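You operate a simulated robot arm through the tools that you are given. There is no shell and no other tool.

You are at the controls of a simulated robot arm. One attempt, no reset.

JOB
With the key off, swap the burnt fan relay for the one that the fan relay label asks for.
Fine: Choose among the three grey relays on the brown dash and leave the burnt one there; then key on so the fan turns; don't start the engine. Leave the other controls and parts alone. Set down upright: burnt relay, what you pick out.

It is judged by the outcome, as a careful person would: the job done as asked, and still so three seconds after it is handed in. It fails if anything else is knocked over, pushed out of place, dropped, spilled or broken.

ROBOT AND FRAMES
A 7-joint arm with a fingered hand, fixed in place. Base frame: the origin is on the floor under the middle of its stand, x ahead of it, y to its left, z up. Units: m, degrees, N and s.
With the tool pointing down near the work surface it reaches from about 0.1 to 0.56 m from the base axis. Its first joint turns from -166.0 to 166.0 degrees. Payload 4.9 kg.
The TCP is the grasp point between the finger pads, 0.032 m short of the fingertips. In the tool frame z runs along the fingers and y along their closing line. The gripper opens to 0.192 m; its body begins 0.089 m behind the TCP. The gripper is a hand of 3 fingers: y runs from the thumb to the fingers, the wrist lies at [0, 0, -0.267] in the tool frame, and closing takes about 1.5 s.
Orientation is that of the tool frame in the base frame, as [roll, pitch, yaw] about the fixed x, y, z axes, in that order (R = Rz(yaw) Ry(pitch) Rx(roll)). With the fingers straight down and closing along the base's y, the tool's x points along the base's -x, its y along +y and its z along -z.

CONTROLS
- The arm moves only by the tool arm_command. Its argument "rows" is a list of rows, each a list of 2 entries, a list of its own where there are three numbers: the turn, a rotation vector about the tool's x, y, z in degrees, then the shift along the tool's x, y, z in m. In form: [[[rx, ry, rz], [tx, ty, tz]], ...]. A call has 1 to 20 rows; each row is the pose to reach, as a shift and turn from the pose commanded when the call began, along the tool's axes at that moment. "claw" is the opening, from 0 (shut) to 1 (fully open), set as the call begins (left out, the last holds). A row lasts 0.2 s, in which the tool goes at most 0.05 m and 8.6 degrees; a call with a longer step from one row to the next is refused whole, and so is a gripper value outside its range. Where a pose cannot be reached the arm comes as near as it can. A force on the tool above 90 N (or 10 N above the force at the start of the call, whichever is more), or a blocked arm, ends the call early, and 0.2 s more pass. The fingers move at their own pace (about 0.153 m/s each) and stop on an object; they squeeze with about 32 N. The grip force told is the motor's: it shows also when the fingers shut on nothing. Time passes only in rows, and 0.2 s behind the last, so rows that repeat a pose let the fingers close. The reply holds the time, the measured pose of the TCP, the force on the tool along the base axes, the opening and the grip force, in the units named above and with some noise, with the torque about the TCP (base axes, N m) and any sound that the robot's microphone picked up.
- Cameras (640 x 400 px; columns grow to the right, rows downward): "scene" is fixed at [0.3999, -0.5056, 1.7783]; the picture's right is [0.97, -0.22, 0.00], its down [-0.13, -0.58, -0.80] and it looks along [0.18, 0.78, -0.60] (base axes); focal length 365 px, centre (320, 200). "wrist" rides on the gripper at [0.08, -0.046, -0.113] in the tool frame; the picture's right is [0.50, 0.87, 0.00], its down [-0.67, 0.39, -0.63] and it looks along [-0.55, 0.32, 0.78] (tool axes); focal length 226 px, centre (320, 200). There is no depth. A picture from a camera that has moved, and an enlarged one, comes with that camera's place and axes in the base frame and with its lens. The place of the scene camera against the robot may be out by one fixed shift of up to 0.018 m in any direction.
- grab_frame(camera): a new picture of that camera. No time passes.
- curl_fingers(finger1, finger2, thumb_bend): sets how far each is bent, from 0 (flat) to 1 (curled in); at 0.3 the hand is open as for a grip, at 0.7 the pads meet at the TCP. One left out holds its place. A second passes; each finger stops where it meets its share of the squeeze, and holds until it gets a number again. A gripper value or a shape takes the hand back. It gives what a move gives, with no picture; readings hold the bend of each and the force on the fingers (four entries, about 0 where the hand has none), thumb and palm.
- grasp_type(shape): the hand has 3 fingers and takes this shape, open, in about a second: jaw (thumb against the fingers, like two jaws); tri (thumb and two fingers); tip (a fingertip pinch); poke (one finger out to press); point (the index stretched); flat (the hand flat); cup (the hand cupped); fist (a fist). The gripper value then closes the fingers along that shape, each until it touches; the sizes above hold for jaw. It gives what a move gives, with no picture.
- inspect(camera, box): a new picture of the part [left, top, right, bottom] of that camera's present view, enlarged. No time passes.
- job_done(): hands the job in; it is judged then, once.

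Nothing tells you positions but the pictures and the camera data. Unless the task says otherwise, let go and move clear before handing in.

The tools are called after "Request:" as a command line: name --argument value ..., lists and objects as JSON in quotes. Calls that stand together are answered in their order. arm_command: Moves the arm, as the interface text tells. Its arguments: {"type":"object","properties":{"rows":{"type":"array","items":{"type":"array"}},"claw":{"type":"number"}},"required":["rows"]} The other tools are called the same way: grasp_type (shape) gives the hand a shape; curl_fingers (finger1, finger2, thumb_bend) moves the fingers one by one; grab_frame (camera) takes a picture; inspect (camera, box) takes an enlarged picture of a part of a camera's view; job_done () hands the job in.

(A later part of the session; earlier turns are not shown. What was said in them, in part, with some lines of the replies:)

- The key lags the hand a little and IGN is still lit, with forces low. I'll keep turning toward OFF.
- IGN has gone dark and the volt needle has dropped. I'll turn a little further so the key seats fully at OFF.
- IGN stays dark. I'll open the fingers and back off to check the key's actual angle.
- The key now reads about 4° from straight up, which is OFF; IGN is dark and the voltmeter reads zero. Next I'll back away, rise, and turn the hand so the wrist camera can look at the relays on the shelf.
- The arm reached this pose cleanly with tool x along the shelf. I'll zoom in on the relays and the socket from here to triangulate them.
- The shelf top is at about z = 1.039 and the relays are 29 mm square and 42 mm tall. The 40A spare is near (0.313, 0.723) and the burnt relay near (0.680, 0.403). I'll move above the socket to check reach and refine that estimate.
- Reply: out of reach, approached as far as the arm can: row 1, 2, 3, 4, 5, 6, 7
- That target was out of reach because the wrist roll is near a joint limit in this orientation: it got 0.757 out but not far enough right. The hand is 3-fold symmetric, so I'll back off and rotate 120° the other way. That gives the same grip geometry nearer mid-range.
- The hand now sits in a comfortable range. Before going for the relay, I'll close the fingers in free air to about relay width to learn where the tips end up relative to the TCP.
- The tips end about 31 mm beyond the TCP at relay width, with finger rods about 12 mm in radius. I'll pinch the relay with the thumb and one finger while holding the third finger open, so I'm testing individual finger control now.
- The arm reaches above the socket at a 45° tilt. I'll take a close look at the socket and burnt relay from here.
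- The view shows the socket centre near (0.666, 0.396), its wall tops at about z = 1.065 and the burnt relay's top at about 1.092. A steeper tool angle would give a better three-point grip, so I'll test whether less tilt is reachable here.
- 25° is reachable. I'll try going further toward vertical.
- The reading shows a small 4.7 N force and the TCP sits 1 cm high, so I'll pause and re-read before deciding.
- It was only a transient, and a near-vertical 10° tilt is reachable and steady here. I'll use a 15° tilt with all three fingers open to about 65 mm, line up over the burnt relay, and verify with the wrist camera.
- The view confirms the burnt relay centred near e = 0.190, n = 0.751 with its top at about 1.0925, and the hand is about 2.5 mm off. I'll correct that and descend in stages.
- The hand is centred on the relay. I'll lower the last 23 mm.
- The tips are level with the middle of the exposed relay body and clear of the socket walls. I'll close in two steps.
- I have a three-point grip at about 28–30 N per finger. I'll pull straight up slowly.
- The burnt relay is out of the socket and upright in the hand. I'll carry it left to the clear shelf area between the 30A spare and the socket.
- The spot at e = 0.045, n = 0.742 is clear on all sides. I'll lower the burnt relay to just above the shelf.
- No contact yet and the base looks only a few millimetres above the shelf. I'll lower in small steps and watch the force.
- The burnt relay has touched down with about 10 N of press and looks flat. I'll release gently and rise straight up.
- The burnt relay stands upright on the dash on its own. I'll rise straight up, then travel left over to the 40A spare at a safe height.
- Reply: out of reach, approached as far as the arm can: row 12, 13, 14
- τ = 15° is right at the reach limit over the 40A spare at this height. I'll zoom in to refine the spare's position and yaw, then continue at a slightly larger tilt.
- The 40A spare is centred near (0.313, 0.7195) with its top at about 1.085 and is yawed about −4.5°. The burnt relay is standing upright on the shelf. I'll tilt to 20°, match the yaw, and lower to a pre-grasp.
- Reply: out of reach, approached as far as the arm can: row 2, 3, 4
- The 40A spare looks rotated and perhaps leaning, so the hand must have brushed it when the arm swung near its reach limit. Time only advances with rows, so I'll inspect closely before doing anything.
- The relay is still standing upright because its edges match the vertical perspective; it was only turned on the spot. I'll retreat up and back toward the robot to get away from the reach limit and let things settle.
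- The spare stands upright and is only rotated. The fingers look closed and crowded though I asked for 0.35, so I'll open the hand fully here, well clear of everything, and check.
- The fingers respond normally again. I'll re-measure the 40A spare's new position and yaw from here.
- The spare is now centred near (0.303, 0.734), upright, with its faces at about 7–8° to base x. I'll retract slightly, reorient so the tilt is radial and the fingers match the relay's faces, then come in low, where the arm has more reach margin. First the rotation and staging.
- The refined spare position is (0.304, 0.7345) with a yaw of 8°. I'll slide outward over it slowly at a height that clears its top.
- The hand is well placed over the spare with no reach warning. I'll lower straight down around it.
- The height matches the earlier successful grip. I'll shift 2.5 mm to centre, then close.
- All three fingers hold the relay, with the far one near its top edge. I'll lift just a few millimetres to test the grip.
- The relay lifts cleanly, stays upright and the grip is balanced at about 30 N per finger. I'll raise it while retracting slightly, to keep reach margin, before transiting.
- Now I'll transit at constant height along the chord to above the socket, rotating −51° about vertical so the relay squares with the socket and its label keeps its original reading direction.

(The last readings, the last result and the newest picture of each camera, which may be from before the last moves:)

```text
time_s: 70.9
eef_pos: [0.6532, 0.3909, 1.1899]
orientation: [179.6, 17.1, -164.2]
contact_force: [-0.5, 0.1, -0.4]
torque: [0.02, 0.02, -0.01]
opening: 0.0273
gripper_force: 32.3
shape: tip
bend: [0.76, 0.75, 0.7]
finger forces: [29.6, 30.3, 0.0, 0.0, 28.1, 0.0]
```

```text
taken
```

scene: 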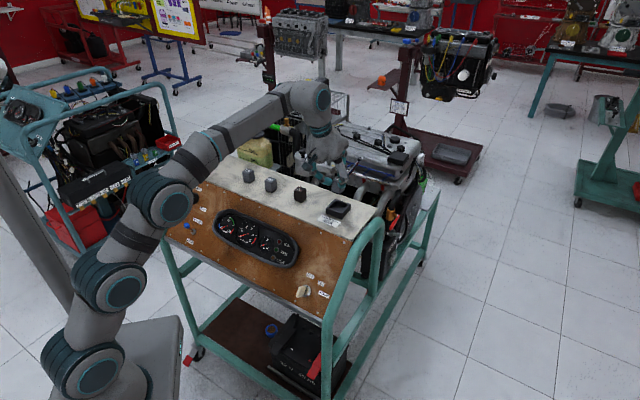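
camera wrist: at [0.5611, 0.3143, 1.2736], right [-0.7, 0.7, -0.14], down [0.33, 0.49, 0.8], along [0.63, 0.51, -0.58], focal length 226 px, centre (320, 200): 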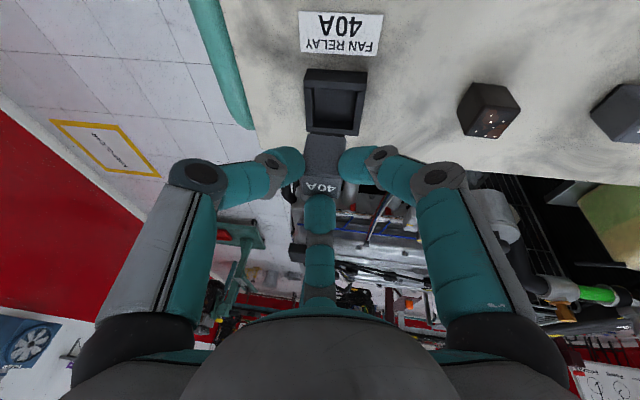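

I'm now above the socket with the relay. I'll zoom in to measure the relay's pose in hand and the socket's cavity.

Request:
inspect --camera "wrist" --box '[270, 50, 390, 210]'

Request:
inspect --camera "wrist" --box '[290, 60, 380, 140]'

Request:
inspect --camera "scene" --box '[300, 160, 370, 225]'

```text
2.50 times, centred on (330, 130) of wrist
camera zoom: at [0.5611, 0.3143, 1.2736], right [-0.7, 0.7, -0.14], down [0.33, 0.49, 0.8], along [0.63, 0.51, -0.58], focal length 565 px, centre (295, 375)
```

zoom: 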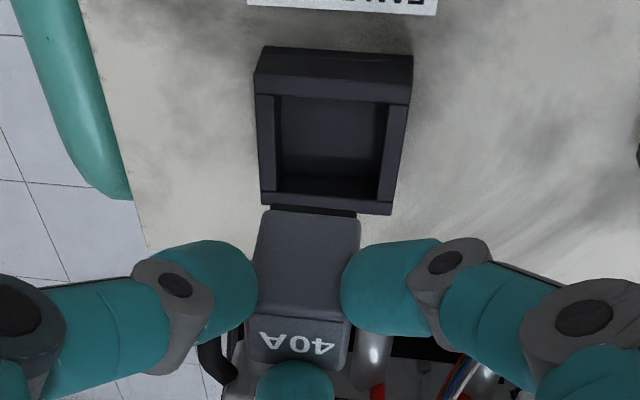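

```text
5.00 times, centred on (335, 100) of wrist
camera zoom: at [0.5611, 0.3143, 1.2736], right [-0.7, 0.7, -0.14], down [0.33, 0.49, 0.8], along [0.63, 0.51, -0.58], focal length 1130 px, centre (245, 700)
```

zoom: 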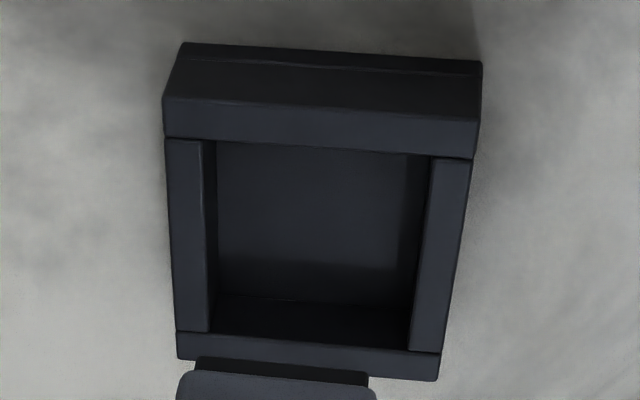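

```text
6.15 times, centred on (335, 192) of scene
camera zoom: at [0.3999, -0.5056, 1.7783], right [0.97, -0.22, 0.0], down [-0.13, -0.58, -0.8], along [0.18, 0.78, -0.6], focal length 2246 px, centre (228, 246)
```

zoom: 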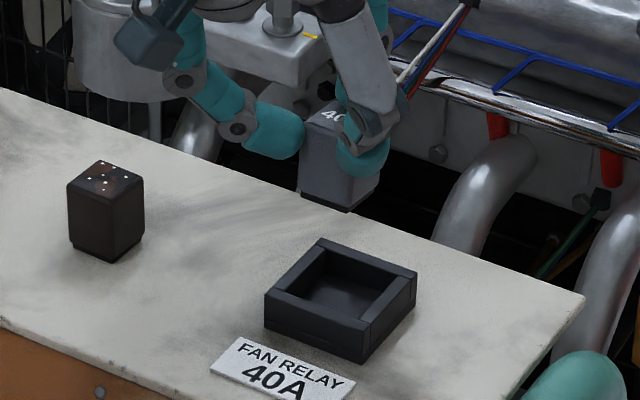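

The relay centre (0.6648, 0.3968) is already within about 2 mm of the socket centre (0.667, 0.397), and the yaw matches at −45°. I'll correct the offset and lower until the relay base is level with the socket rim.

Request:
arm_command --rows '[[[0, 0, 0], [0.0029, -0.0002, 0.0106]], [[0, 0, 0], [0.0058, -0.0004, 0.0212]], [[0, 0, 0], [0.0087, -0.0005, 0.0319]], [[0, 0, 0], [0.0116, -0.0007, 0.0425]], [[0, 0, 0], [0.0145, -0.0009, 0.0531]], [[0, 0, 0], [0.0145, -0.0009, 0.0531]], [[0, 0, 0], [0.0145, -0.0009, 0.0531]]]'

Request:
inspect --camera "wrist" --box '[250, 60, 390, 200]'

Request:
inspect --camera "scene" --box '[305, 165, 365, 225]'

```text
time_s: 72.5
eef_pos: [0.6543, 0.3916, 1.1358]
orientation: [179.6, 17.0, -164.0]
contact_force: [-0.1, 0.3, -1.3]
torque: [0.02, 0.04, 0.01]
opening: 0.0275
gripper_force: 31.8
shape: tip
bend: [0.76, 0.75, 0.7]
finger forces: [29.5, 30.0, 0.0, 0.0, 28.1, 0.1]
```

```text
2.86 times, centred on (320, 130) of wrist
camera zoom: at [0.563, 0.3155, 1.2186], right [-0.7, 0.7, -0.14], down [0.33, 0.49, 0.8], along [0.63, 0.51, -0.58], focal length 646 px, centre (320, 400)
```

zoom: 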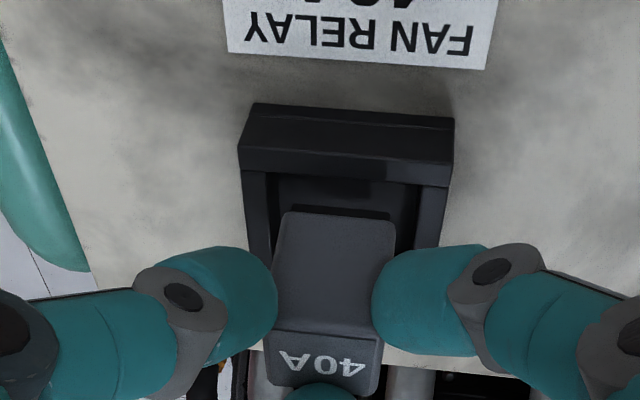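

```text
6.67 times, centred on (335, 195) of scene
camera zoom: at [0.3999, -0.5056, 1.7783], right [0.97, -0.22, 0.0], down [-0.13, -0.58, -0.8], along [0.18, 0.78, -0.6], focal length 2433 px, centre (220, 233)
```

zoom: 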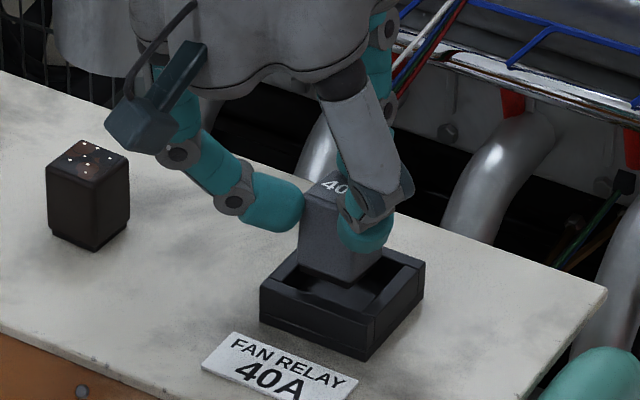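

The alignment is good, with about 7 mm clearance all round. I'll lower into the socket.

Request:
arm_command --rows '[[[0, 0, 0], [0.0016, 0, 0.0053]], [[0, 0, 0], [0.0032, -0.0001, 0.0105]], [[0, 0, 0], [0.0049, -0.0001, 0.0158]], [[0, 0, 0], [0.0049, -0.0001, 0.0158]], [[0, 0, 0], [0.0049, -0.0001, 0.0158]]]'

Request:
inspect --camera "wrist" --box '[250, 80, 390, 220]'

Request:
inspect --camera "scene" --box '[305, 165, 365, 225]'

```text
time_s: 73.7
eef_pos: [0.6549, 0.3918, 1.1177]
orientation: [179.6, 17.0, -163.9]
contact_force: [1.0, 1.1, -0.6]
torque: [0.0, 0.0, 0.03]
opening: 0.0275
gripper_force: 31.9
shape: tip
bend: [0.76, 0.75, 0.7]
finger forces: [29.6, 29.9, 0.0, 0.0, 27.9, 0.0]
```

```text
2.86 times, centred on (320, 150) of wrist
camera zoom: at [0.563, 0.3152, 1.2017], right [-0.7, 0.7, -0.14], down [0.33, 0.49, 0.8], along [0.63, 0.51, -0.58], focal length 646 px, centre (320, 343)
```

zoom: 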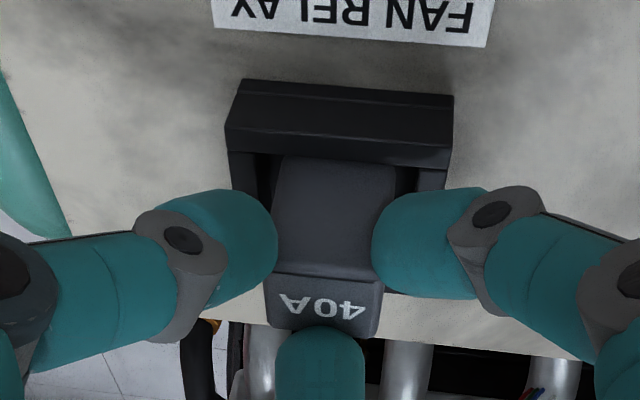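

```text
6.67 times, centred on (335, 195) of scene
camera zoom: at [0.3999, -0.5056, 1.7783], right [0.97, -0.22, 0.0], down [-0.13, -0.58, -0.8], along [0.18, 0.78, -0.6], focal length 2433 px, centre (220, 233)
```

zoom: 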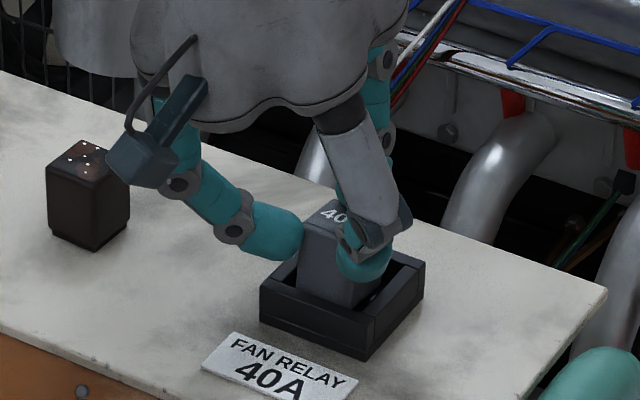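

Request:
arm_command --rows '[[[0, 0, 0], [0.0003, 0, 0.001]], [[0, 0, 0], [0.0006, 0, 0.0019]], [[0, 0, 0], [0.0006, 0, 0.0019]]]'

Request:
arm_command --rows '[[[0, 0, 0], [0.0003, 0, 0.001]], [[0, 0, 0], [0.0006, 0, 0.0019]], [[0, 0, 0], [0.0006, 0, 0.0019]]]'

```text
time_s: 74.5
eef_pos: [0.6551, 0.3912, 1.116]
orientation: [179.5, 17.0, -163.9]
contact_force: [-1.4, 0.6, -0.2]
torque: [-0.01, 0.01, -0.02]
opening: 0.0276
gripper_force: 31.8
shape: tip
bend: [0.76, 0.75, 0.7]
finger forces: [29.4, 30.0, 0.1, 0.1, 27.9, 0.0]
```

```text
time_s: 75.3
eef_pos: [0.6553, 0.391, 1.1149]
orientation: [179.5, 17.1, -163.9]
contact_force: [-0.1, 0.3, 0.7]
torque: [0.02, -0.02, -0.01]
opening: 0.0272
gripper_force: 32.4
shape: tip
bend: [0.76, 0.75, 0.7]
finger forces: [30.1, 29.9, 0.0, 0.0, 28.2, 0.0]
```

Request:
arm_command --rows '[[[0, 0, 0], [0.0003, 0, 0.001]], [[0, 0, 0], [0.0005, 0, 0.0014]], [[0, 0, 0], [0.0005, 0, 0.0014]]]'

Request:
inspect --camera "wrist" --box '[250, 80, 390, 220]'

Request:
inspect --camera "scene" --box '[315, 175, 365, 220]'

```text
time_s: 76.1
eef_pos: [0.6553, 0.3898, 1.115]
orientation: [179.6, 17.3, -164.2]
contact_force: [-0.3, -0.1, 6.9]
torque: [0.19, -0.09, 0.07]
opening: 0.0273
gripper_force: 31.9
shape: tip
bend: [0.76, 0.75, 0.7]
finger forces: [31.0, 31.5, 0.0, 0.0, 27.9, 0.1]
```

```text
2.86 times, centred on (320, 150) of wrist
camera zoom: at [0.5634, 0.3149, 1.1979], right [-0.7, 0.7, -0.14], down [0.33, 0.49, 0.8], along [0.63, 0.52, -0.58], focal length 646 px, centre (320, 343)
```

zoom: 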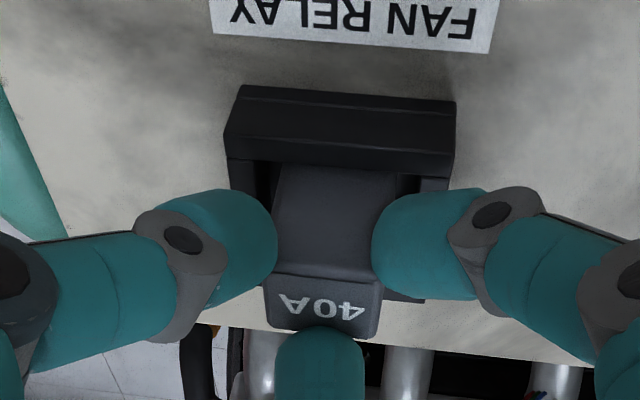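

```text
8.89 times, centred on (340, 198) of scene
camera zoom: at [0.3999, -0.5056, 1.7783], right [0.97, -0.22, 0.0], down [-0.13, -0.58, -0.8], along [0.18, 0.78, -0.6], focal length 3244 px, centre (142, 222)
```

zoom: 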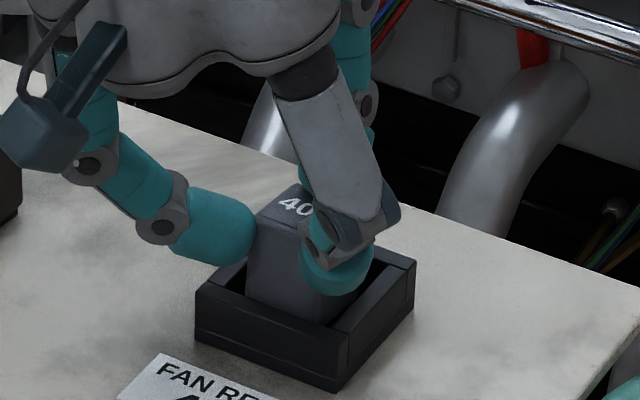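

The relay bottomed with about 7 N at the expected seating height. I'll release gently and look.

Request:
arm_command --rows '[[[0, 0, 0], [-0.0003, 0, -0.001]], [[0, 0, 0], [-0.0003, 0, -0.001]], [[0, 0, 0], [-0.0003, 0, -0.001]], [[0, 0, 0], [-0.0003, 0, -0.001]]]' --claw 0.28

Request:
inspect --camera "wrist" --box '[250, 80, 390, 220]'

Request:
inspect --camera "scene" --box '[315, 175, 365, 220]'

```text
time_s: 77.1
eef_pos: [0.6553, 0.3902, 1.1144]
orientation: [179.7, 17.0, -164.0]
contact_force: [0.0, 0.0, 0.2]
torque: [0.04, 0.0, 0.02]
opening: 0.0537
gripper_force: 0.1
shape: tip
bend: [0.49, 0.49, 0.7]
finger forces: [0.0, 0.0, 0.1, 0.1, 0.0, 0.1]
```

```text
2.86 times, centred on (320, 150) of wrist
camera zoom: at [0.5633, 0.3145, 1.1982], right [-0.7, 0.7, -0.14], down [0.33, 0.49, 0.8], along [0.63, 0.51, -0.58], focal length 646 px, centre (320, 343)
```

zoom: 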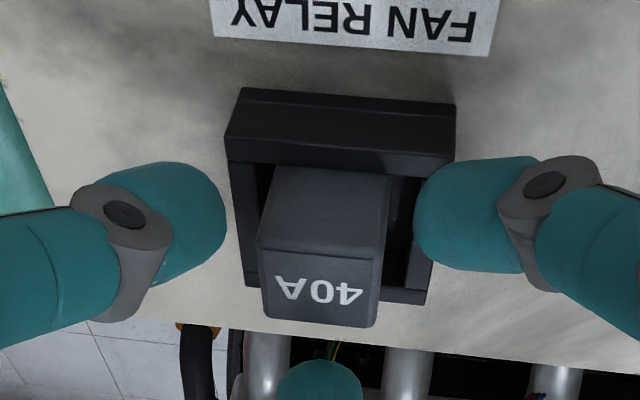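

```text
8.89 times, centred on (340, 198) of scene
camera zoom: at [0.3999, -0.5056, 1.7783], right [0.97, -0.22, 0.0], down [-0.13, -0.58, -0.8], along [0.18, 0.78, -0.6], focal length 3244 px, centre (142, 222)
```

zoom: 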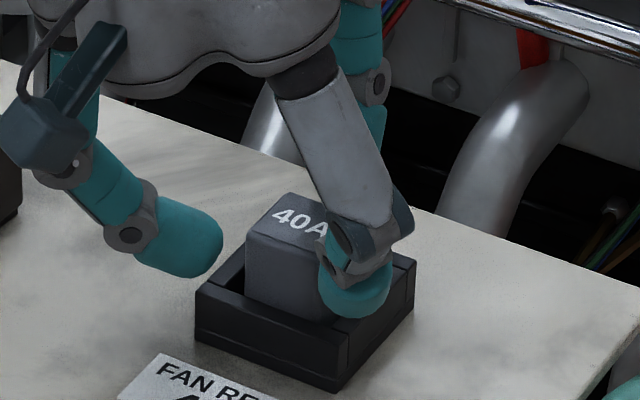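

The 40A relay is standing in the socket. I'll rise straight up and check its position and height properly.

Request:
arm_command --rows '[[[0, 0, 0], [-0.0044, 0.0001, -0.0143]], [[0, 0, 0], [-0.0088, 0.0002, -0.0287]], [[0, 0, 0], [-0.0147, 0.0003, -0.0478]], [[0, 0, 0], [-0.0206, 0.0005, -0.0669]], [[0, 0, 0], [-0.0206, 0.0005, -0.0669]], [[0, 0, 0], [-0.0206, 0.0005, -0.0669]]]' --claw 0.28

Request:
inspect --camera "wrist" --box '[270, 50, 390, 170]'

Request:
inspect --camera "scene" --box '[315, 175, 365, 220]'

Request:
grab_frame --camera "scene"

```text
time_s: 78.5
eef_pos: [0.6529, 0.3912, 1.1836]
orientation: [179.6, 17.0, -164.0]
contact_force: [0.3, 0.2, -0.5]
torque: [-0.02, 0.02, 0.02]
opening: 0.0536
gripper_force: 0.0
shape: tip
bend: [0.49, 0.49, 0.7]
finger forces: [0.0, 0.1, 0.0, 0.0, 0.0, 0.0]
```

```text
3.33 times, centred on (330, 110) of wrist
camera zoom: at [0.5625, 0.3146, 1.2676], right [-0.7, 0.7, -0.14], down [0.33, 0.49, 0.8], along [0.63, 0.51, -0.58], focal length 754 px, centre (287, 500)
```

zoom: 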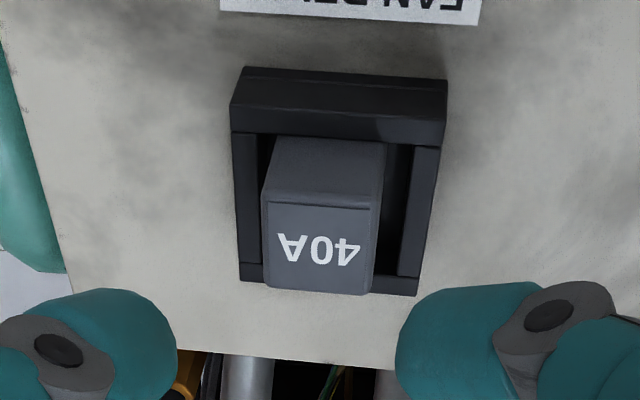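

```text
8.89 times, centred on (340, 198) of scene
camera zoom: at [0.3999, -0.5056, 1.7783], right [0.97, -0.22, 0.0], down [-0.13, -0.58, -0.8], along [0.18, 0.78, -0.6], focal length 3244 px, centre (142, 222)
```

zoom: 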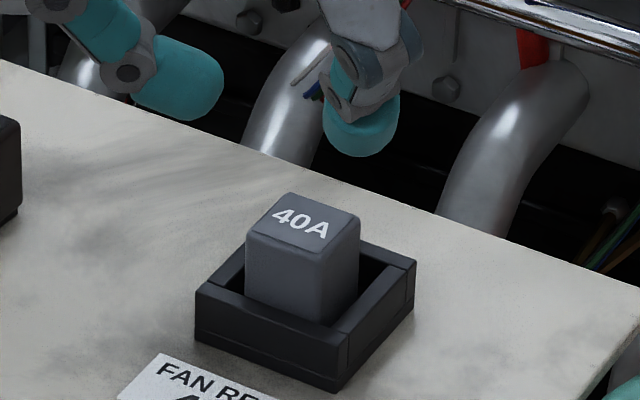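

```text
taken
```

scene: 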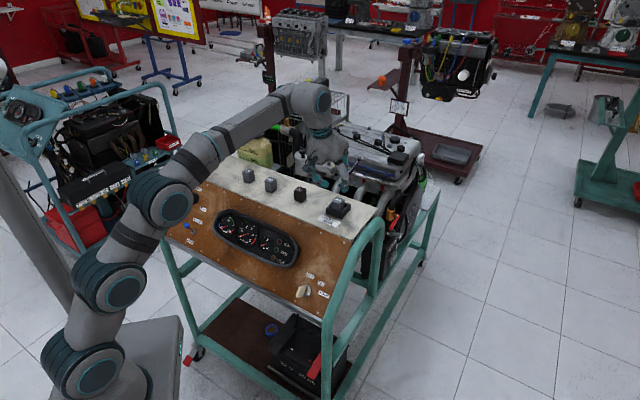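

The 40A relay sits upright inside the socket, about 5 mm toward the front wall but fully inside the cavity. The fan lamp will show whether it is making contact. I'll retreat clear and return to the key standoff with the hand square to the panel.

Request:
arm_command --rows '[[[-1.57, -2.61, -1.56], [0.0341, -0.0167, -0.014]], [[-3.14, -5.21, -3.11], [0.0682, -0.0334, -0.028]], [[-4.72, -7.82, -4.67], [0.1022, -0.0501, -0.0419]], [[-6.29, -10.43, -6.23], [0.1363, -0.0668, -0.0559]], [[-7.86, -13.03, -7.78], [0.1704, -0.0835, -0.0699]], [[-9.43, -15.64, -9.34], [0.1947, -0.0996, -0.0404]], [[-11.0, -18.24, -10.89], [0.2189, -0.1156, -0.0109]], [[-12.57, -20.85, -12.45], [0.2432, -0.1317, 0.0186]], [[-14.15, -23.46, -14.01], [0.2674, -0.1477, 0.0481]], [[-15.72, -26.06, -15.56], [0.2917, -0.1638, 0.0776]], [[-17.29, -28.67, -17.12], [0.3159, -0.1798, 0.1071]], [[-17.29, -28.67, -17.12], [0.3159, -0.1798, 0.1071]], [[-17.29, -28.67, -17.12], [0.3159, -0.1798, 0.1071]]]' --claw 0.3

Request:
grab_frame --camera "wrist"

Request:
grab_frame --camera "scene"

Request:
inspect --camera "scene" --box '[200, 150, 380, 240]'

```text
time_s: 81.3
eef_pos: [0.4438, 0.1445, 0.9882]
orientation: [171.4, 47.1, -146.8]
contact_force: [0.0, -0.3, 0.1]
torque: [0.01, -0.04, 0.02]
opening: 0.0573
gripper_force: 0.1
shape: tip
bend: [0.48, 0.48, 0.7]
finger forces: [0.1, 0.0, 0.0, 0.0, 0.1, 0.0]
```

```text
taken
camera wrist: at [0.3693, 0.0196, 0.9998], right [-0.83, 0.48, -0.28], down [-0.19, 0.22, 0.96], along [0.52, 0.85, -0.09], focal length 226 px, centre (320, 200)
```

wrist: 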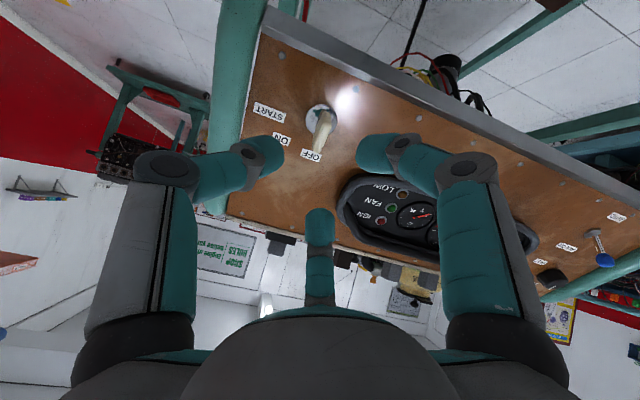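

```text
taken
```

scene: 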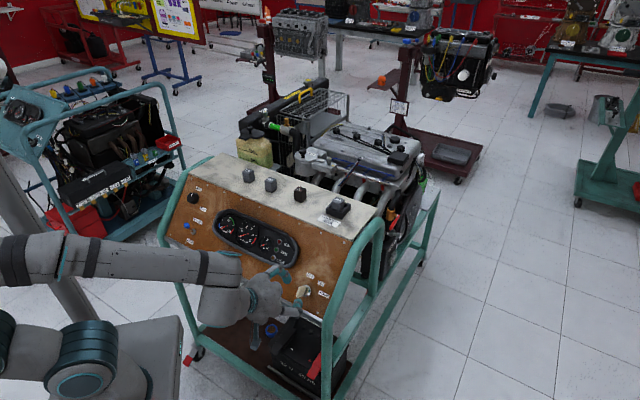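

```text
3.56 times, centred on (290, 195) of scene
camera zoom: at [0.3999, -0.5056, 1.7783], right [0.97, -0.22, 0.0], down [-0.13, -0.58, -0.8], along [0.18, 0.78, -0.6], focal length 1298 px, centre (427, 218)
```

zoom: 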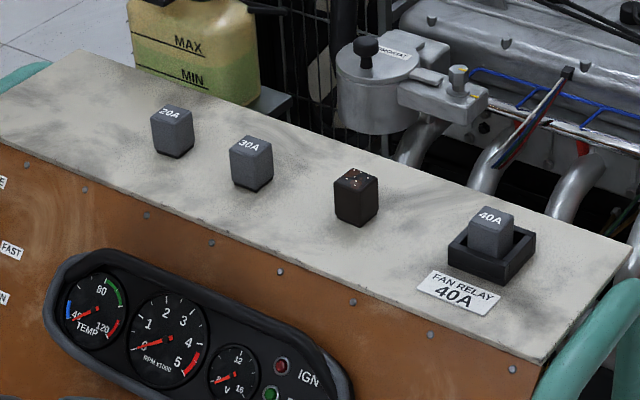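

I'm in front of the key again; all the relays stand upright and the 40A is in the socket. I'll check the key angle against the hand.

Request:
inspect --camera "wrist" --box '[270, 80, 370, 180]'

Request:
inspect --camera "scene" --box '[270, 250, 350, 310]'

```text
4.00 times, centred on (320, 130) of wrist
camera zoom: at [0.3693, 0.0196, 0.9998], right [-0.83, 0.48, -0.28], down [-0.19, 0.22, 0.96], along [0.52, 0.85, -0.09], focal length 904 px, centre (320, 480)
```

zoom: 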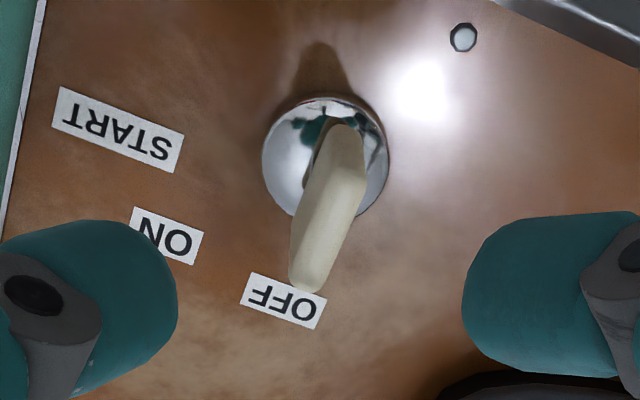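

```text
6.67 times, centred on (310, 280) of scene
camera zoom: at [0.3999, -0.5056, 1.7783], right [0.97, -0.22, 0.0], down [-0.13, -0.58, -0.8], along [0.18, 0.78, -0.6], focal length 2433 px, centre (387, -333)
```

zoom: 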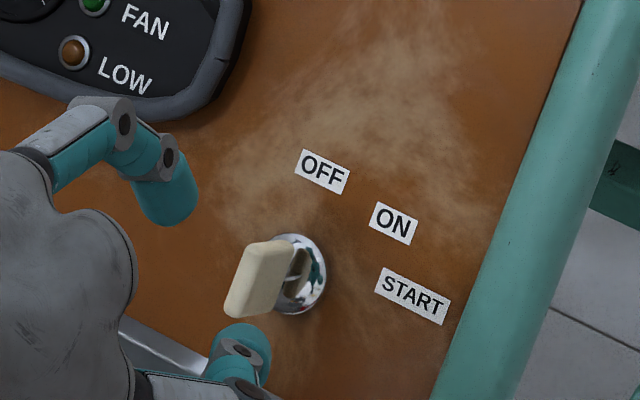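

The geometry matches my first approach. I'll descend along the key axis with the fingers straddling the bow.

Request:
arm_command --rows '[[[0, 0, 0], [0.0005, 0.0004, 0.018]], [[0, 0, 0], [0.0011, 0.0009, 0.036]], [[0, 0, 0], [0.0011, 0.0009, 0.054]], [[0, 0, 0], [0.0011, 0.0009, 0.071]], [[0, 0, 0], [0.0011, 0.0009, 0.0876]], [[0, 0, 0], [0.0011, 0.0009, 0.0876]]]' --claw 0.3

Request:
inspect --camera "wrist" --box '[240, 80, 400, 220]'

Request:
inspect --camera "scene" --box '[260, 240, 360, 320]'

```text
time_s: 82.7
eef_pos: [0.4874, 0.1897, 0.9298]
orientation: [171.2, 47.1, -146.8]
contact_force: [0.0, 0.1, -0.1]
torque: [0.02, 0.03, 0.02]
opening: 0.0573
gripper_force: 0.0
shape: tip
bend: [0.48, 0.48, 0.7]
finger forces: [0.1, 0.0, 0.1, 0.0, 0.2, 0.0]
```

```text
2.86 times, centred on (320, 150) of wrist
camera zoom: at [0.4143, 0.0652, 0.9407], right [-0.83, 0.48, -0.28], down [-0.19, 0.22, 0.96], along [0.52, 0.85, -0.09], focal length 646 px, centre (320, 343)
```

zoom: 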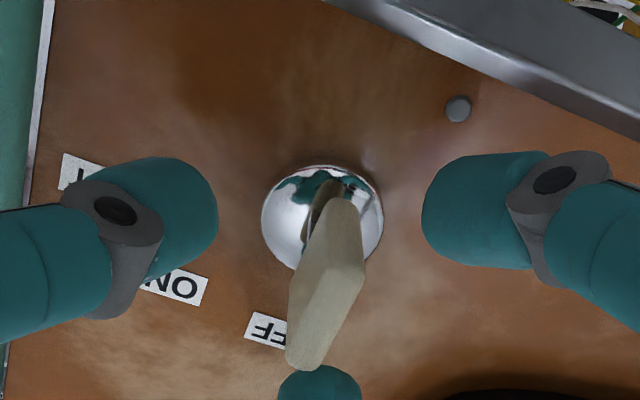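

```text
5.00 times, centred on (310, 280) of scene
camera zoom: at [0.3999, -0.5056, 1.7783], right [0.97, -0.22, 0.0], down [-0.13, -0.58, -0.8], along [0.18, 0.78, -0.6], focal length 1825 px, centre (370, -200)
```

zoom: 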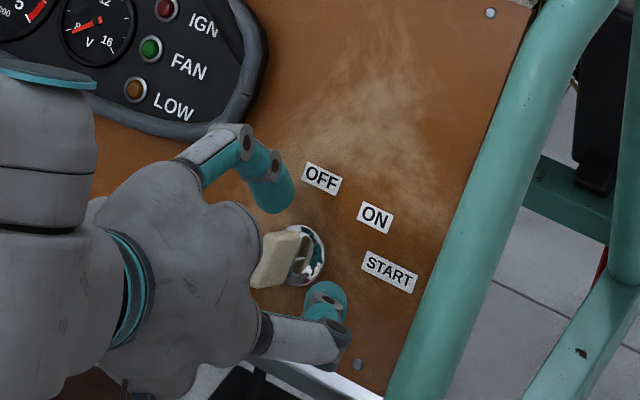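

Request:
arm_command --rows '[[[0, 0, 0], [0, 0, 0.007]], [[0, 0, 0], [0, 0, 0.014]], [[0, 0, 0], [0, 0, 0.014]]]' --claw 0.3

Request:
arm_command --rows '[[[0, 0, 0], [0, 0, 0]], [[0, 0, 0], [0, 0, 0]], [[0, 0, 0], [0, 0, 0]], [[0, 0, 0], [0, 0, 0]], [[0, 0, 0], [0, 0, 0]], [[0, 0, 0], [0, 0, 0]], [[0, 0, 0], [0, 0, 0]]]' --claw 0.03

Request:
inspect --camera "wrist" --box '[240, 80, 400, 220]'

Request:
inspect --camera "scene" --box '[260, 240, 360, 320]'

```text
time_s: 83.5
eef_pos: [0.497, 0.1976, 0.9204]
orientation: [171.2, 47.1, -146.8]
contact_force: [-0.1, -0.2, 0.3]
torque: [0.01, 0.03, 0.03]
opening: 0.0574
gripper_force: 0.1
shape: tip
bend: [0.48, 0.48, 0.7]
finger forces: [0.0, 0.0, 0.0, 0.0, 0.0, 0.0]
```

```text
time_s: 85.1
eef_pos: [0.4959, 0.1973, 0.9217]
orientation: [171.3, 47.2, -146.9]
contact_force: [-6.4, 5.9, 13.9]
torque: [0.44, -0.1, 0.21]
opening: 0.0074
gripper_force: 0.0
shape: tip
bend: [0.65, 0.62, 0.7]
finger forces: [4.4, 12.0, 0.0, 0.0, 0.1, 0.0]
```

```text
2.86 times, centred on (320, 150) of wrist
camera zoom: at [0.4215, 0.0724, 0.9323], right [-0.83, 0.48, -0.28], down [-0.19, 0.22, 0.96], along [0.52, 0.85, -0.09], focal length 646 px, centre (320, 343)
```

zoom: 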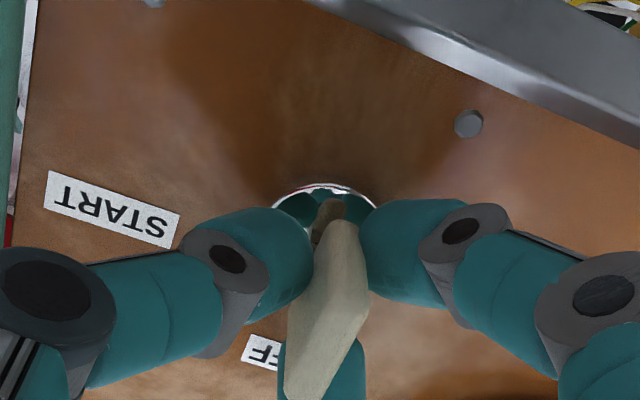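

```text
5.00 times, centred on (310, 280) of scene
camera zoom: at [0.3999, -0.5056, 1.7783], right [0.97, -0.22, 0.0], down [-0.13, -0.58, -0.8], along [0.18, 0.78, -0.6], focal length 1825 px, centre (370, -200)
```

zoom: 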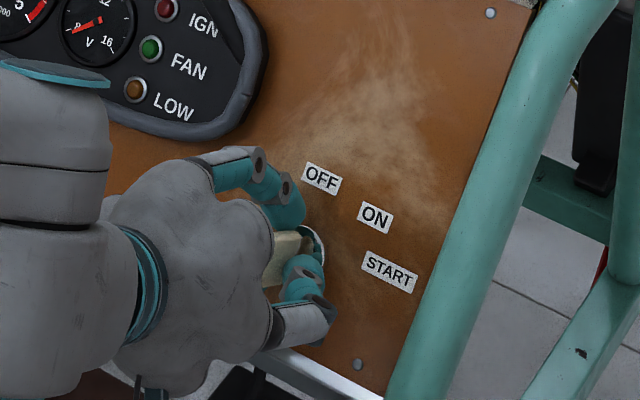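

The bow is held. I'll rotate toward ON in small steps, watching IGN closely and staying well short of START.

Request:
arm_command --rows '[[[0, 0, 5], [0, 0, 0]], [[0, 0, 10], [0, 0, 0]], [[0, 0, 15], [0, 0, 0]], [[0, 0, 20], [0, 0, 0]], [[0, 0, 20], [0, 0, 0]]]'

Request:
inspect --camera "wrist" --box '[240, 80, 400, 220]'

Request:
inspect --camera "scene" --box '[260, 240, 360, 320]'

```text
time_s: 86.3
eef_pos: [0.4961, 0.1963, 0.9198]
orientation: [152.6, 40.9, -173.4]
contact_force: [-1.9, 5.6, 8.0]
torque: [0.27, -0.18, 0.12]
opening: 0.007
gripper_force: 0.1
shape: tip
bend: [0.65, 0.62, 0.7]
finger forces: [2.1, 8.4, 0.1, 0.0, 1.1, 0.0]
```

```text
2.86 times, centred on (320, 150) of wrist
camera zoom: at [0.3961, 0.0909, 0.9272], right [-0.72, 0.69, -0.03], down [0.02, 0.06, 1.0], along [0.69, 0.72, -0.05], focal length 646 px, centre (320, 343)
```

zoom: 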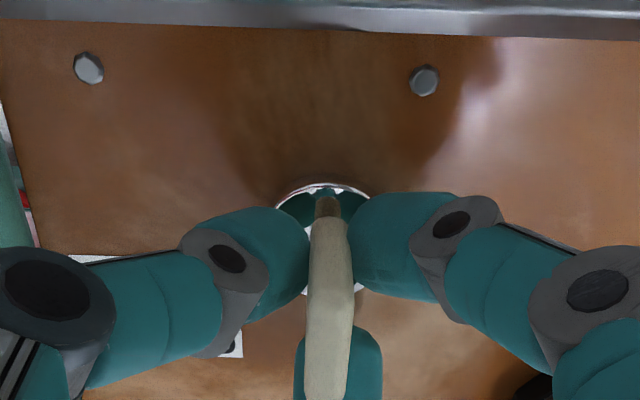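

```text
5.00 times, centred on (310, 280) of scene
camera zoom: at [0.3999, -0.5056, 1.7783], right [0.97, -0.22, 0.0], down [-0.13, -0.58, -0.8], along [0.18, 0.78, -0.6], focal length 1825 px, centre (370, -200)
```

zoom: 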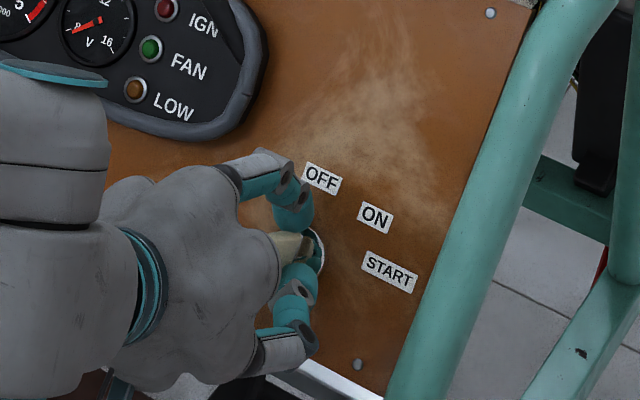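

The hand has slipped around the bow so far, with the key still at OFF and forces low. I'll continue in small increments.

Request:
arm_command --rows '[[[0, 0, 5], [0, 0, 0]], [[0, 0, 10], [0, 0, 0]], [[0, 0, 10], [0, 0, 0]]]'

Request:
inspect --camera "wrist" --box '[240, 80, 400, 220]'

Request:
inspect --camera "scene" --box '[260, 240, 360, 320]'

```text
time_s: 87.1
eef_pos: [0.4963, 0.1971, 0.9197]
orientation: [145.9, 35.7, 175.7]
contact_force: [0.4, 3.8, 9.3]
torque: [0.25, -0.19, 0.08]
opening: 0.0064
gripper_force: 0.0
shape: tip
bend: [0.66, 0.62, 0.7]
finger forces: [2.2, 8.7, 0.0, 0.0, 1.3, 0.0]
```

```text
2.86 times, centred on (320, 150) of wrist
camera zoom: at [0.3848, 0.103, 0.9277], right [-0.63, 0.77, 0.1], down [0.11, -0.04, 0.99], along [0.77, 0.64, -0.06], focal length 646 px, centre (320, 343)
```

zoom: 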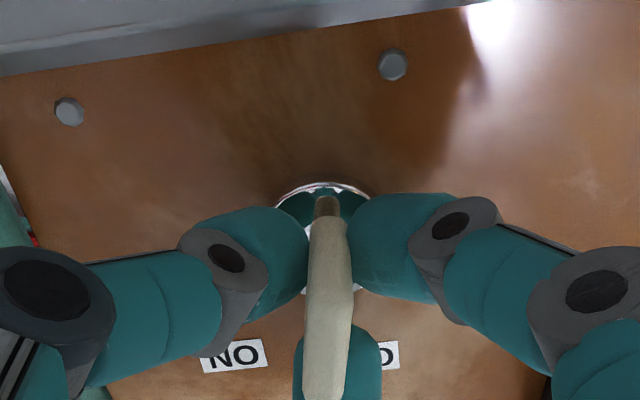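

```text
5.00 times, centred on (310, 280) of scene
camera zoom: at [0.3999, -0.5056, 1.7783], right [0.97, -0.22, 0.0], down [-0.13, -0.58, -0.8], along [0.18, 0.78, -0.6], focal length 1825 px, centre (370, -200)
```

zoom: 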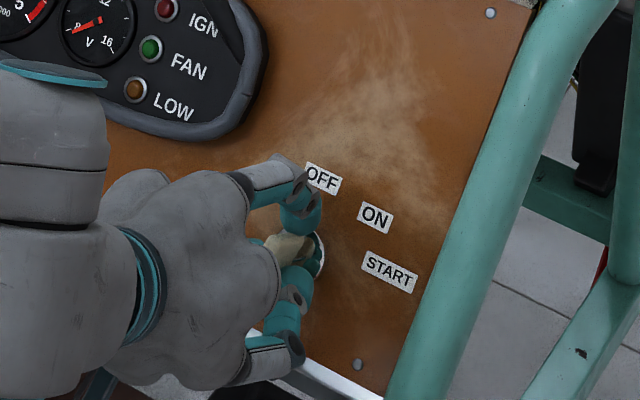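

The bow is now jammed against the fingers and follows the hand; the key is about 10° off OFF. I'll continue with another 15° and check.

Request:
arm_command --rows '[[[0, 0, 5], [0, 0, 0]], [[0, 0, 10], [0, 0, 0]], [[0, 0, 15], [0, 0, 0]], [[0, 0, 15], [0, 0, 0]]]'

Request:
inspect --camera "wrist" --box '[240, 80, 400, 220]'

Request:
inspect --camera "scene" --box '[260, 230, 360, 310]'

```text
time_s: 88.1
eef_pos: [0.4951, 0.1978, 0.9197]
orientation: [138.8, 26.5, 161.9]
contact_force: [-1.0, 3.2, 9.9]
torque: [0.23, -0.16, 0.07]
opening: 0.0067
gripper_force: 0.1
shape: tip
bend: [0.65, 0.62, 0.7]
finger forces: [3.1, 8.2, 0.0, 0.0, 0.8, 0.0]
```

```text
2.86 times, centred on (320, 150) of wrist
camera zoom: at [0.3717, 0.1227, 0.9321], right [-0.46, 0.84, 0.29], down [0.22, -0.21, 0.95], along [0.86, 0.51, -0.09], focal length 646 px, centre (320, 343)
```

zoom: 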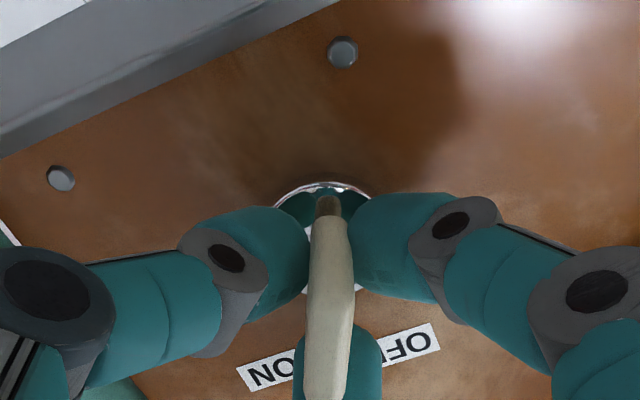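

```text
5.00 times, centred on (310, 270) of scene
camera zoom: at [0.3999, -0.5056, 1.7783], right [0.97, -0.22, 0.0], down [-0.13, -0.58, -0.8], along [0.18, 0.78, -0.6], focal length 1825 px, centre (370, -150)
```

zoom: 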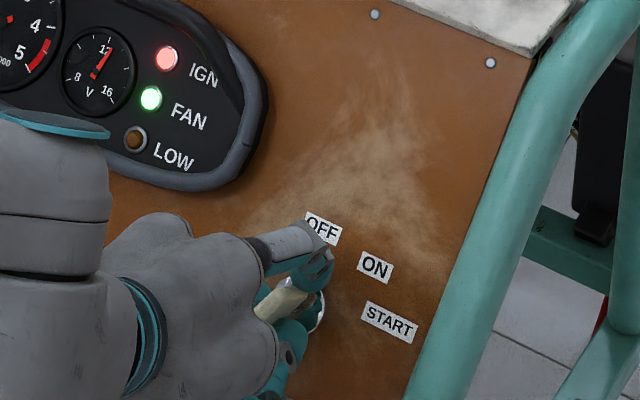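

IGN and FAN are both lit, so the relay is making contact and the fan is running. The key is at about 22°, so I'll bring it another 14° to sit at its original ON position, still far from START at about 75°.

Request:
arm_command --rows '[[[0, 0, 4], [0, 0, 0]], [[0, 0, 8], [0, 0, 0]], [[0, 0, 12], [0, 0, 0]], [[0, 0, 14], [0, 0, 0]], [[0, 0, 14], [0, 0, 0]]]'

Request:
inspect --camera "wrist" --box '[240, 80, 400, 220]'

Request:
inspect --camera "scene" --box '[260, 230, 360, 310]'

```text
time_s: 89.3
eef_pos: [0.4967, 0.1969, 0.9186]
orientation: [134.6, 16.8, 150.8]
contact_force: [1.1, 2.9, 9.7]
torque: [0.23, -0.2, 0.02]
opening: 0.0066
gripper_force: 0.1
shape: tip
bend: [0.65, 0.62, 0.7]
finger forces: [3.1, 7.4, 0.1, 0.0, 0.3, 0.1]
```

```text
2.86 times, centred on (320, 150) of wrist
camera zoom: at [0.364, 0.1417, 0.9402], right [-0.28, 0.85, 0.45], down [0.29, -0.37, 0.88], along [0.92, 0.38, -0.15], focal length 646 px, centre (320, 343)
```

zoom: 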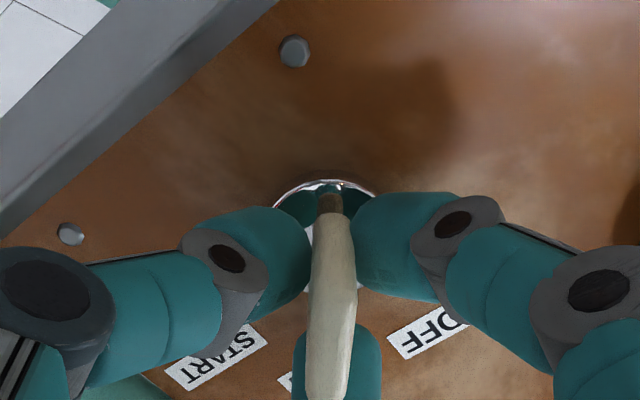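

```text
5.00 times, centred on (310, 270) of scene
camera zoom: at [0.3999, -0.5056, 1.7783], right [0.97, -0.22, 0.0], down [-0.13, -0.58, -0.8], along [0.18, 0.78, -0.6], focal length 1825 px, centre (370, -150)
```

zoom: 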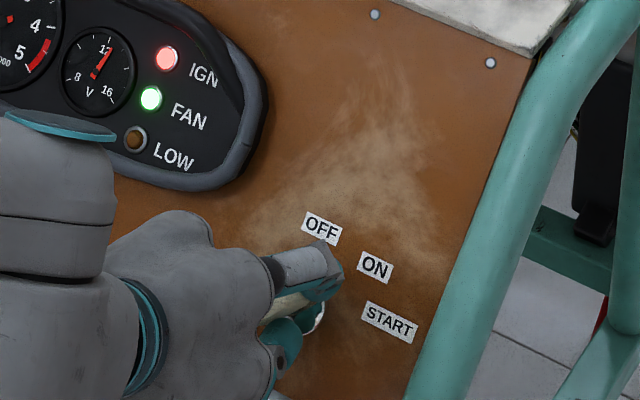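

IGN and FAN are lit with the key at about 35°. I'll open the fingers and back straight off along the key axis.

Request:
arm_command --rows '[[[0, 0, 0], [0, 0, 0]], [[0, 0, 0], [0, 0, 0]], [[0, 0, 0], [0, 0, 0]], [[0, 0, 0], [0, 0, 0]]]' --claw 0.3

Request:
inspect --camera "wrist" --box '[240, 80, 400, 220]'

Request:
inspect --camera "scene" --box '[260, 230, 360, 310]'

```text
time_s: 90.3
eef_pos: [0.4956, 0.1981, 0.9194]
orientation: [134.8, 16.8, 150.9]
contact_force: [0.3, -0.4, -0.4]
torque: [-0.02, -0.02, -0.02]
opening: 0.0573
gripper_force: 0.1
shape: tip
bend: [0.48, 0.48, 0.7]
finger forces: [0.0, 0.0, 0.0, 0.0, 0.1, 0.1]
```

```text
2.86 times, centred on (320, 150) of wrist
camera zoom: at [0.3638, 0.1415, 0.9398], right [-0.28, 0.85, 0.45], down [0.29, -0.37, 0.88], along [0.91, 0.38, -0.15], focal length 646 px, centre (320, 343)
```

zoom: 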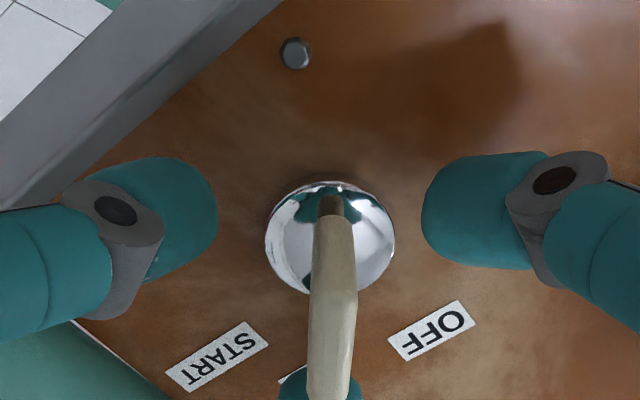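

```text
5.00 times, centred on (310, 270) of scene
camera zoom: at [0.3999, -0.5056, 1.7783], right [0.97, -0.22, 0.0], down [-0.13, -0.58, -0.8], along [0.18, 0.78, -0.6], focal length 1825 px, centre (370, -150)
```

zoom: 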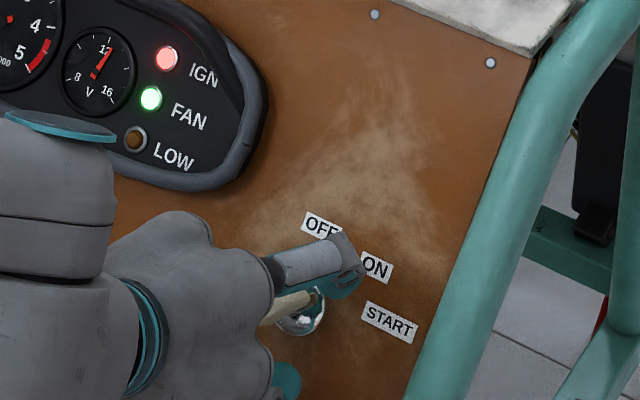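

The key stays pointing at ON with IGN and FAN lit. I'll back off along the axis.

Request:
arm_command --rows '[[[0, 0, 0], [0, 0, -0.02]], [[0, 0, 0], [0, 0, -0.045]], [[0, 0, 0], [0, 0, -0.075]], [[0, 0, 0], [0, 0, -0.105]], [[0, 0, 0], [0, 0, -0.135]], [[0, 0, 0], [0, 0, -0.165]], [[0, 0, 0], [0, 0, -0.165]], [[0, 0, 0], [0, 0, -0.165]]]'

Request:
inspect --camera "scene" --box '[260, 230, 360, 310]'

Request:
inspect --camera "scene" --box '[200, 150, 380, 270]'

Request:
inspect --camera "wrist" --box '[270, 20, 370, 120]'

Request:
grab_frame --camera "scene"

```text
time_s: 92.1
eef_pos: [0.4095, 0.1122, 1.0317]
orientation: [134.7, 16.8, 150.9]
contact_force: [-0.5, -0.8, -0.3]
torque: [0.05, 0.01, 0.02]
opening: 0.0574
gripper_force: 0.1
shape: tip
bend: [0.48, 0.48, 0.7]
finger forces: [0.0, 0.2, 0.0, 0.0, 0.0, 0.0]
```

```text
5.00 times, centred on (310, 270) of scene
camera zoom: at [0.3999, -0.5056, 1.7783], right [0.97, -0.22, 0.0], down [-0.13, -0.58, -0.8], along [0.18, 0.78, -0.6], focal length 1825 px, centre (370, -150)
```

zoom: 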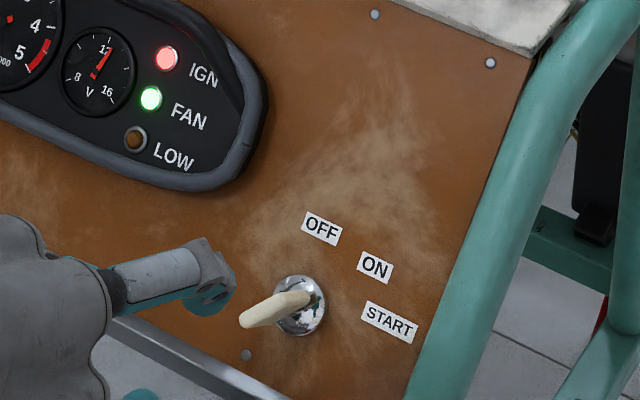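

```text
3.33 times, centred on (290, 210) of scene
camera zoom: at [0.3999, -0.5056, 1.7783], right [0.97, -0.22, 0.0], down [-0.13, -0.58, -0.8], along [0.18, 0.78, -0.6], focal length 1217 px, centre (420, 167)
```

zoom: 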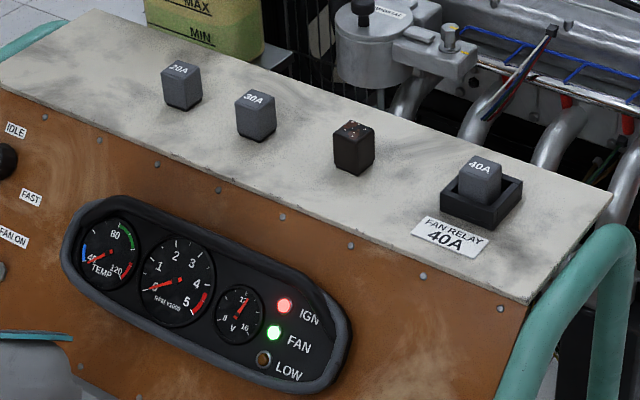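

```text
4.00 times, centred on (320, 70) of wrist
camera zoom: at [0.2771, 0.0553, 1.0528], right [-0.28, 0.85, 0.45], down [0.29, -0.37, 0.88], along [0.91, 0.38, -0.15], focal length 904 px, centre (320, 720)
```

zoom: 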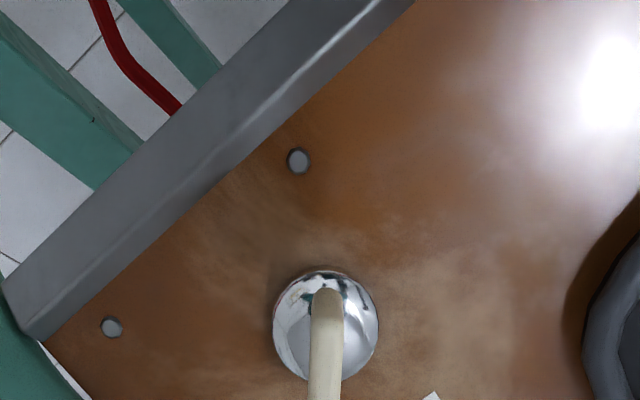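

```text
taken
```

scene: 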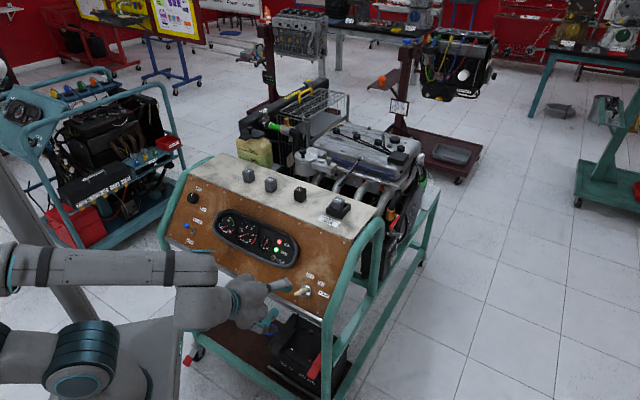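

Everything reads right: IGN and FAN are lit, RPM is at zero, the 20A and 30A haven't moved, and both the burnt and installed relays are upright. I'll pull back a little further, wait a moment and confirm it stays that way.

Request:
arm_command --rows '[[[0, 0, 0], [0, 0, -0.02]], [[0, 0, 0], [0, 0, -0.04]], [[0, 0, 0], [0, 0, -0.04]], [[0, 0, 0], [0, 0, -0.04]], [[0, 0, 0], [0, 0, -0.04]], [[0, 0, 0], [0, 0, -0.04]], [[0, 0, 0], [0, 0, -0.04]], [[0, 0, 0], [0, 0, -0.04]], [[0, 0, 0], [0, 0, -0.04]], [[0, 0, 0], [0, 0, -0.04]]]'

Request:
inspect --camera "scene" --box '[200, 150, 380, 310]'

Request:
inspect --camera "scene" --box '[315, 180, 365, 220]'

Request:
inspect --camera "scene" --box '[230, 60, 440, 200]'

```text
time_s: 94.3
eef_pos: [0.3887, 0.091, 1.0582]
orientation: [134.6, 16.7, 150.8]
contact_force: [0.4, -0.7, 0.0]
torque: [0.0, 0.03, 0.0]
opening: 0.0571
gripper_force: 0.1
shape: tip
bend: [0.48, 0.48, 0.7]
finger forces: [0.0, 0.0, 0.0, 0.0, 0.1, 0.1]
```

```text
2.50 times, centred on (290, 230) of scene
camera zoom: at [0.3999, -0.5056, 1.7783], right [0.97, -0.22, 0.0], down [-0.13, -0.58, -0.8], along [0.18, 0.78, -0.6], focal length 912 px, centre (395, 125)
```

zoom: 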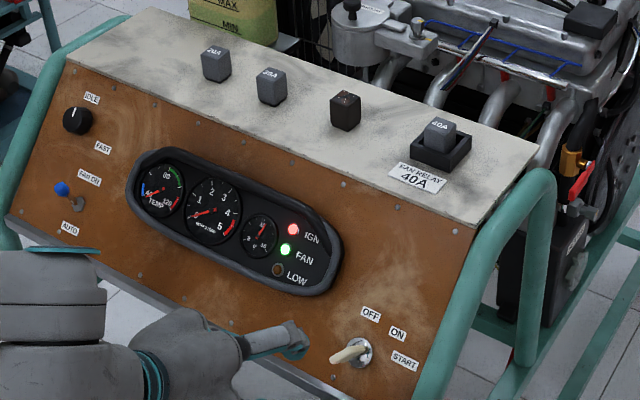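

```text
10.00 times, centred on (340, 200) of scene
camera zoom: at [0.3999, -0.5056, 1.7783], right [0.97, -0.22, 0.0], down [-0.13, -0.58, -0.8], along [0.18, 0.78, -0.6], focal length 3650 px, centre (120, 200)
```

zoom: 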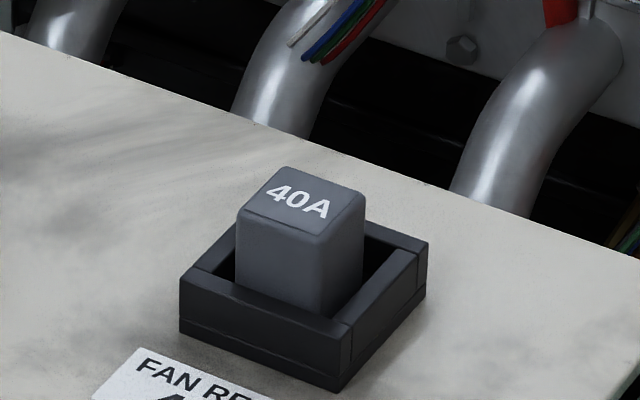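

```text
2.86 times, centred on (335, 130) of scene
camera zoom: at [0.3999, -0.5056, 1.7783], right [0.97, -0.22, 0.0], down [-0.13, -0.58, -0.8], along [0.18, 0.78, -0.6], focal length 1043 px, centre (277, 400)
```

zoom: 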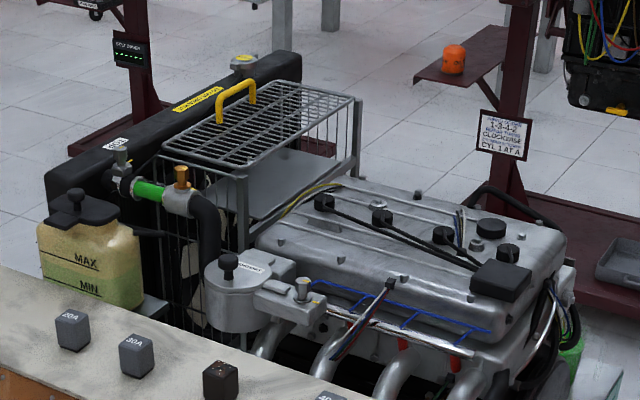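

After two more seconds nothing has changed. The key is at ON with IGN and FAN lit and the engine not started. The 40A relay is in the socket, and the burnt relay stands upright on the dash. The 20A and 30A are untouched and the arm is clear, so I'm handing the job in.

Request:
job_done

```text
The job is handed in.
```

I've swapped the burnt fan relay for the 40A one that the label asks for. With the key at ON, the IGN and FAN lamps are lit. I checked the fan by its lamp, since I couldn't see the blades turning. The engine was not started, and the rev counter reads zero.

- **Key:** it was at ON when I started, so I turned it to OFF before touching any relay. I turned it back to ON after the swap.
- **Burnt relay:** it stands upright on the dash, between the 30A spare and the socket.
- **40A relay:** it sits upright in the socket, about 5 mm toward the front wall rather than centred.
- **Mishap:** while I was reaching for the 40A relay, the arm swung near its reach limit. The hand bumped the relay, turning it and shifting it about 2 cm. It stayed upright, and I re-measured its position before picking it up.
- **Other parts:** the 20A and 30A relays stayed in place, and I left the other controls alone.
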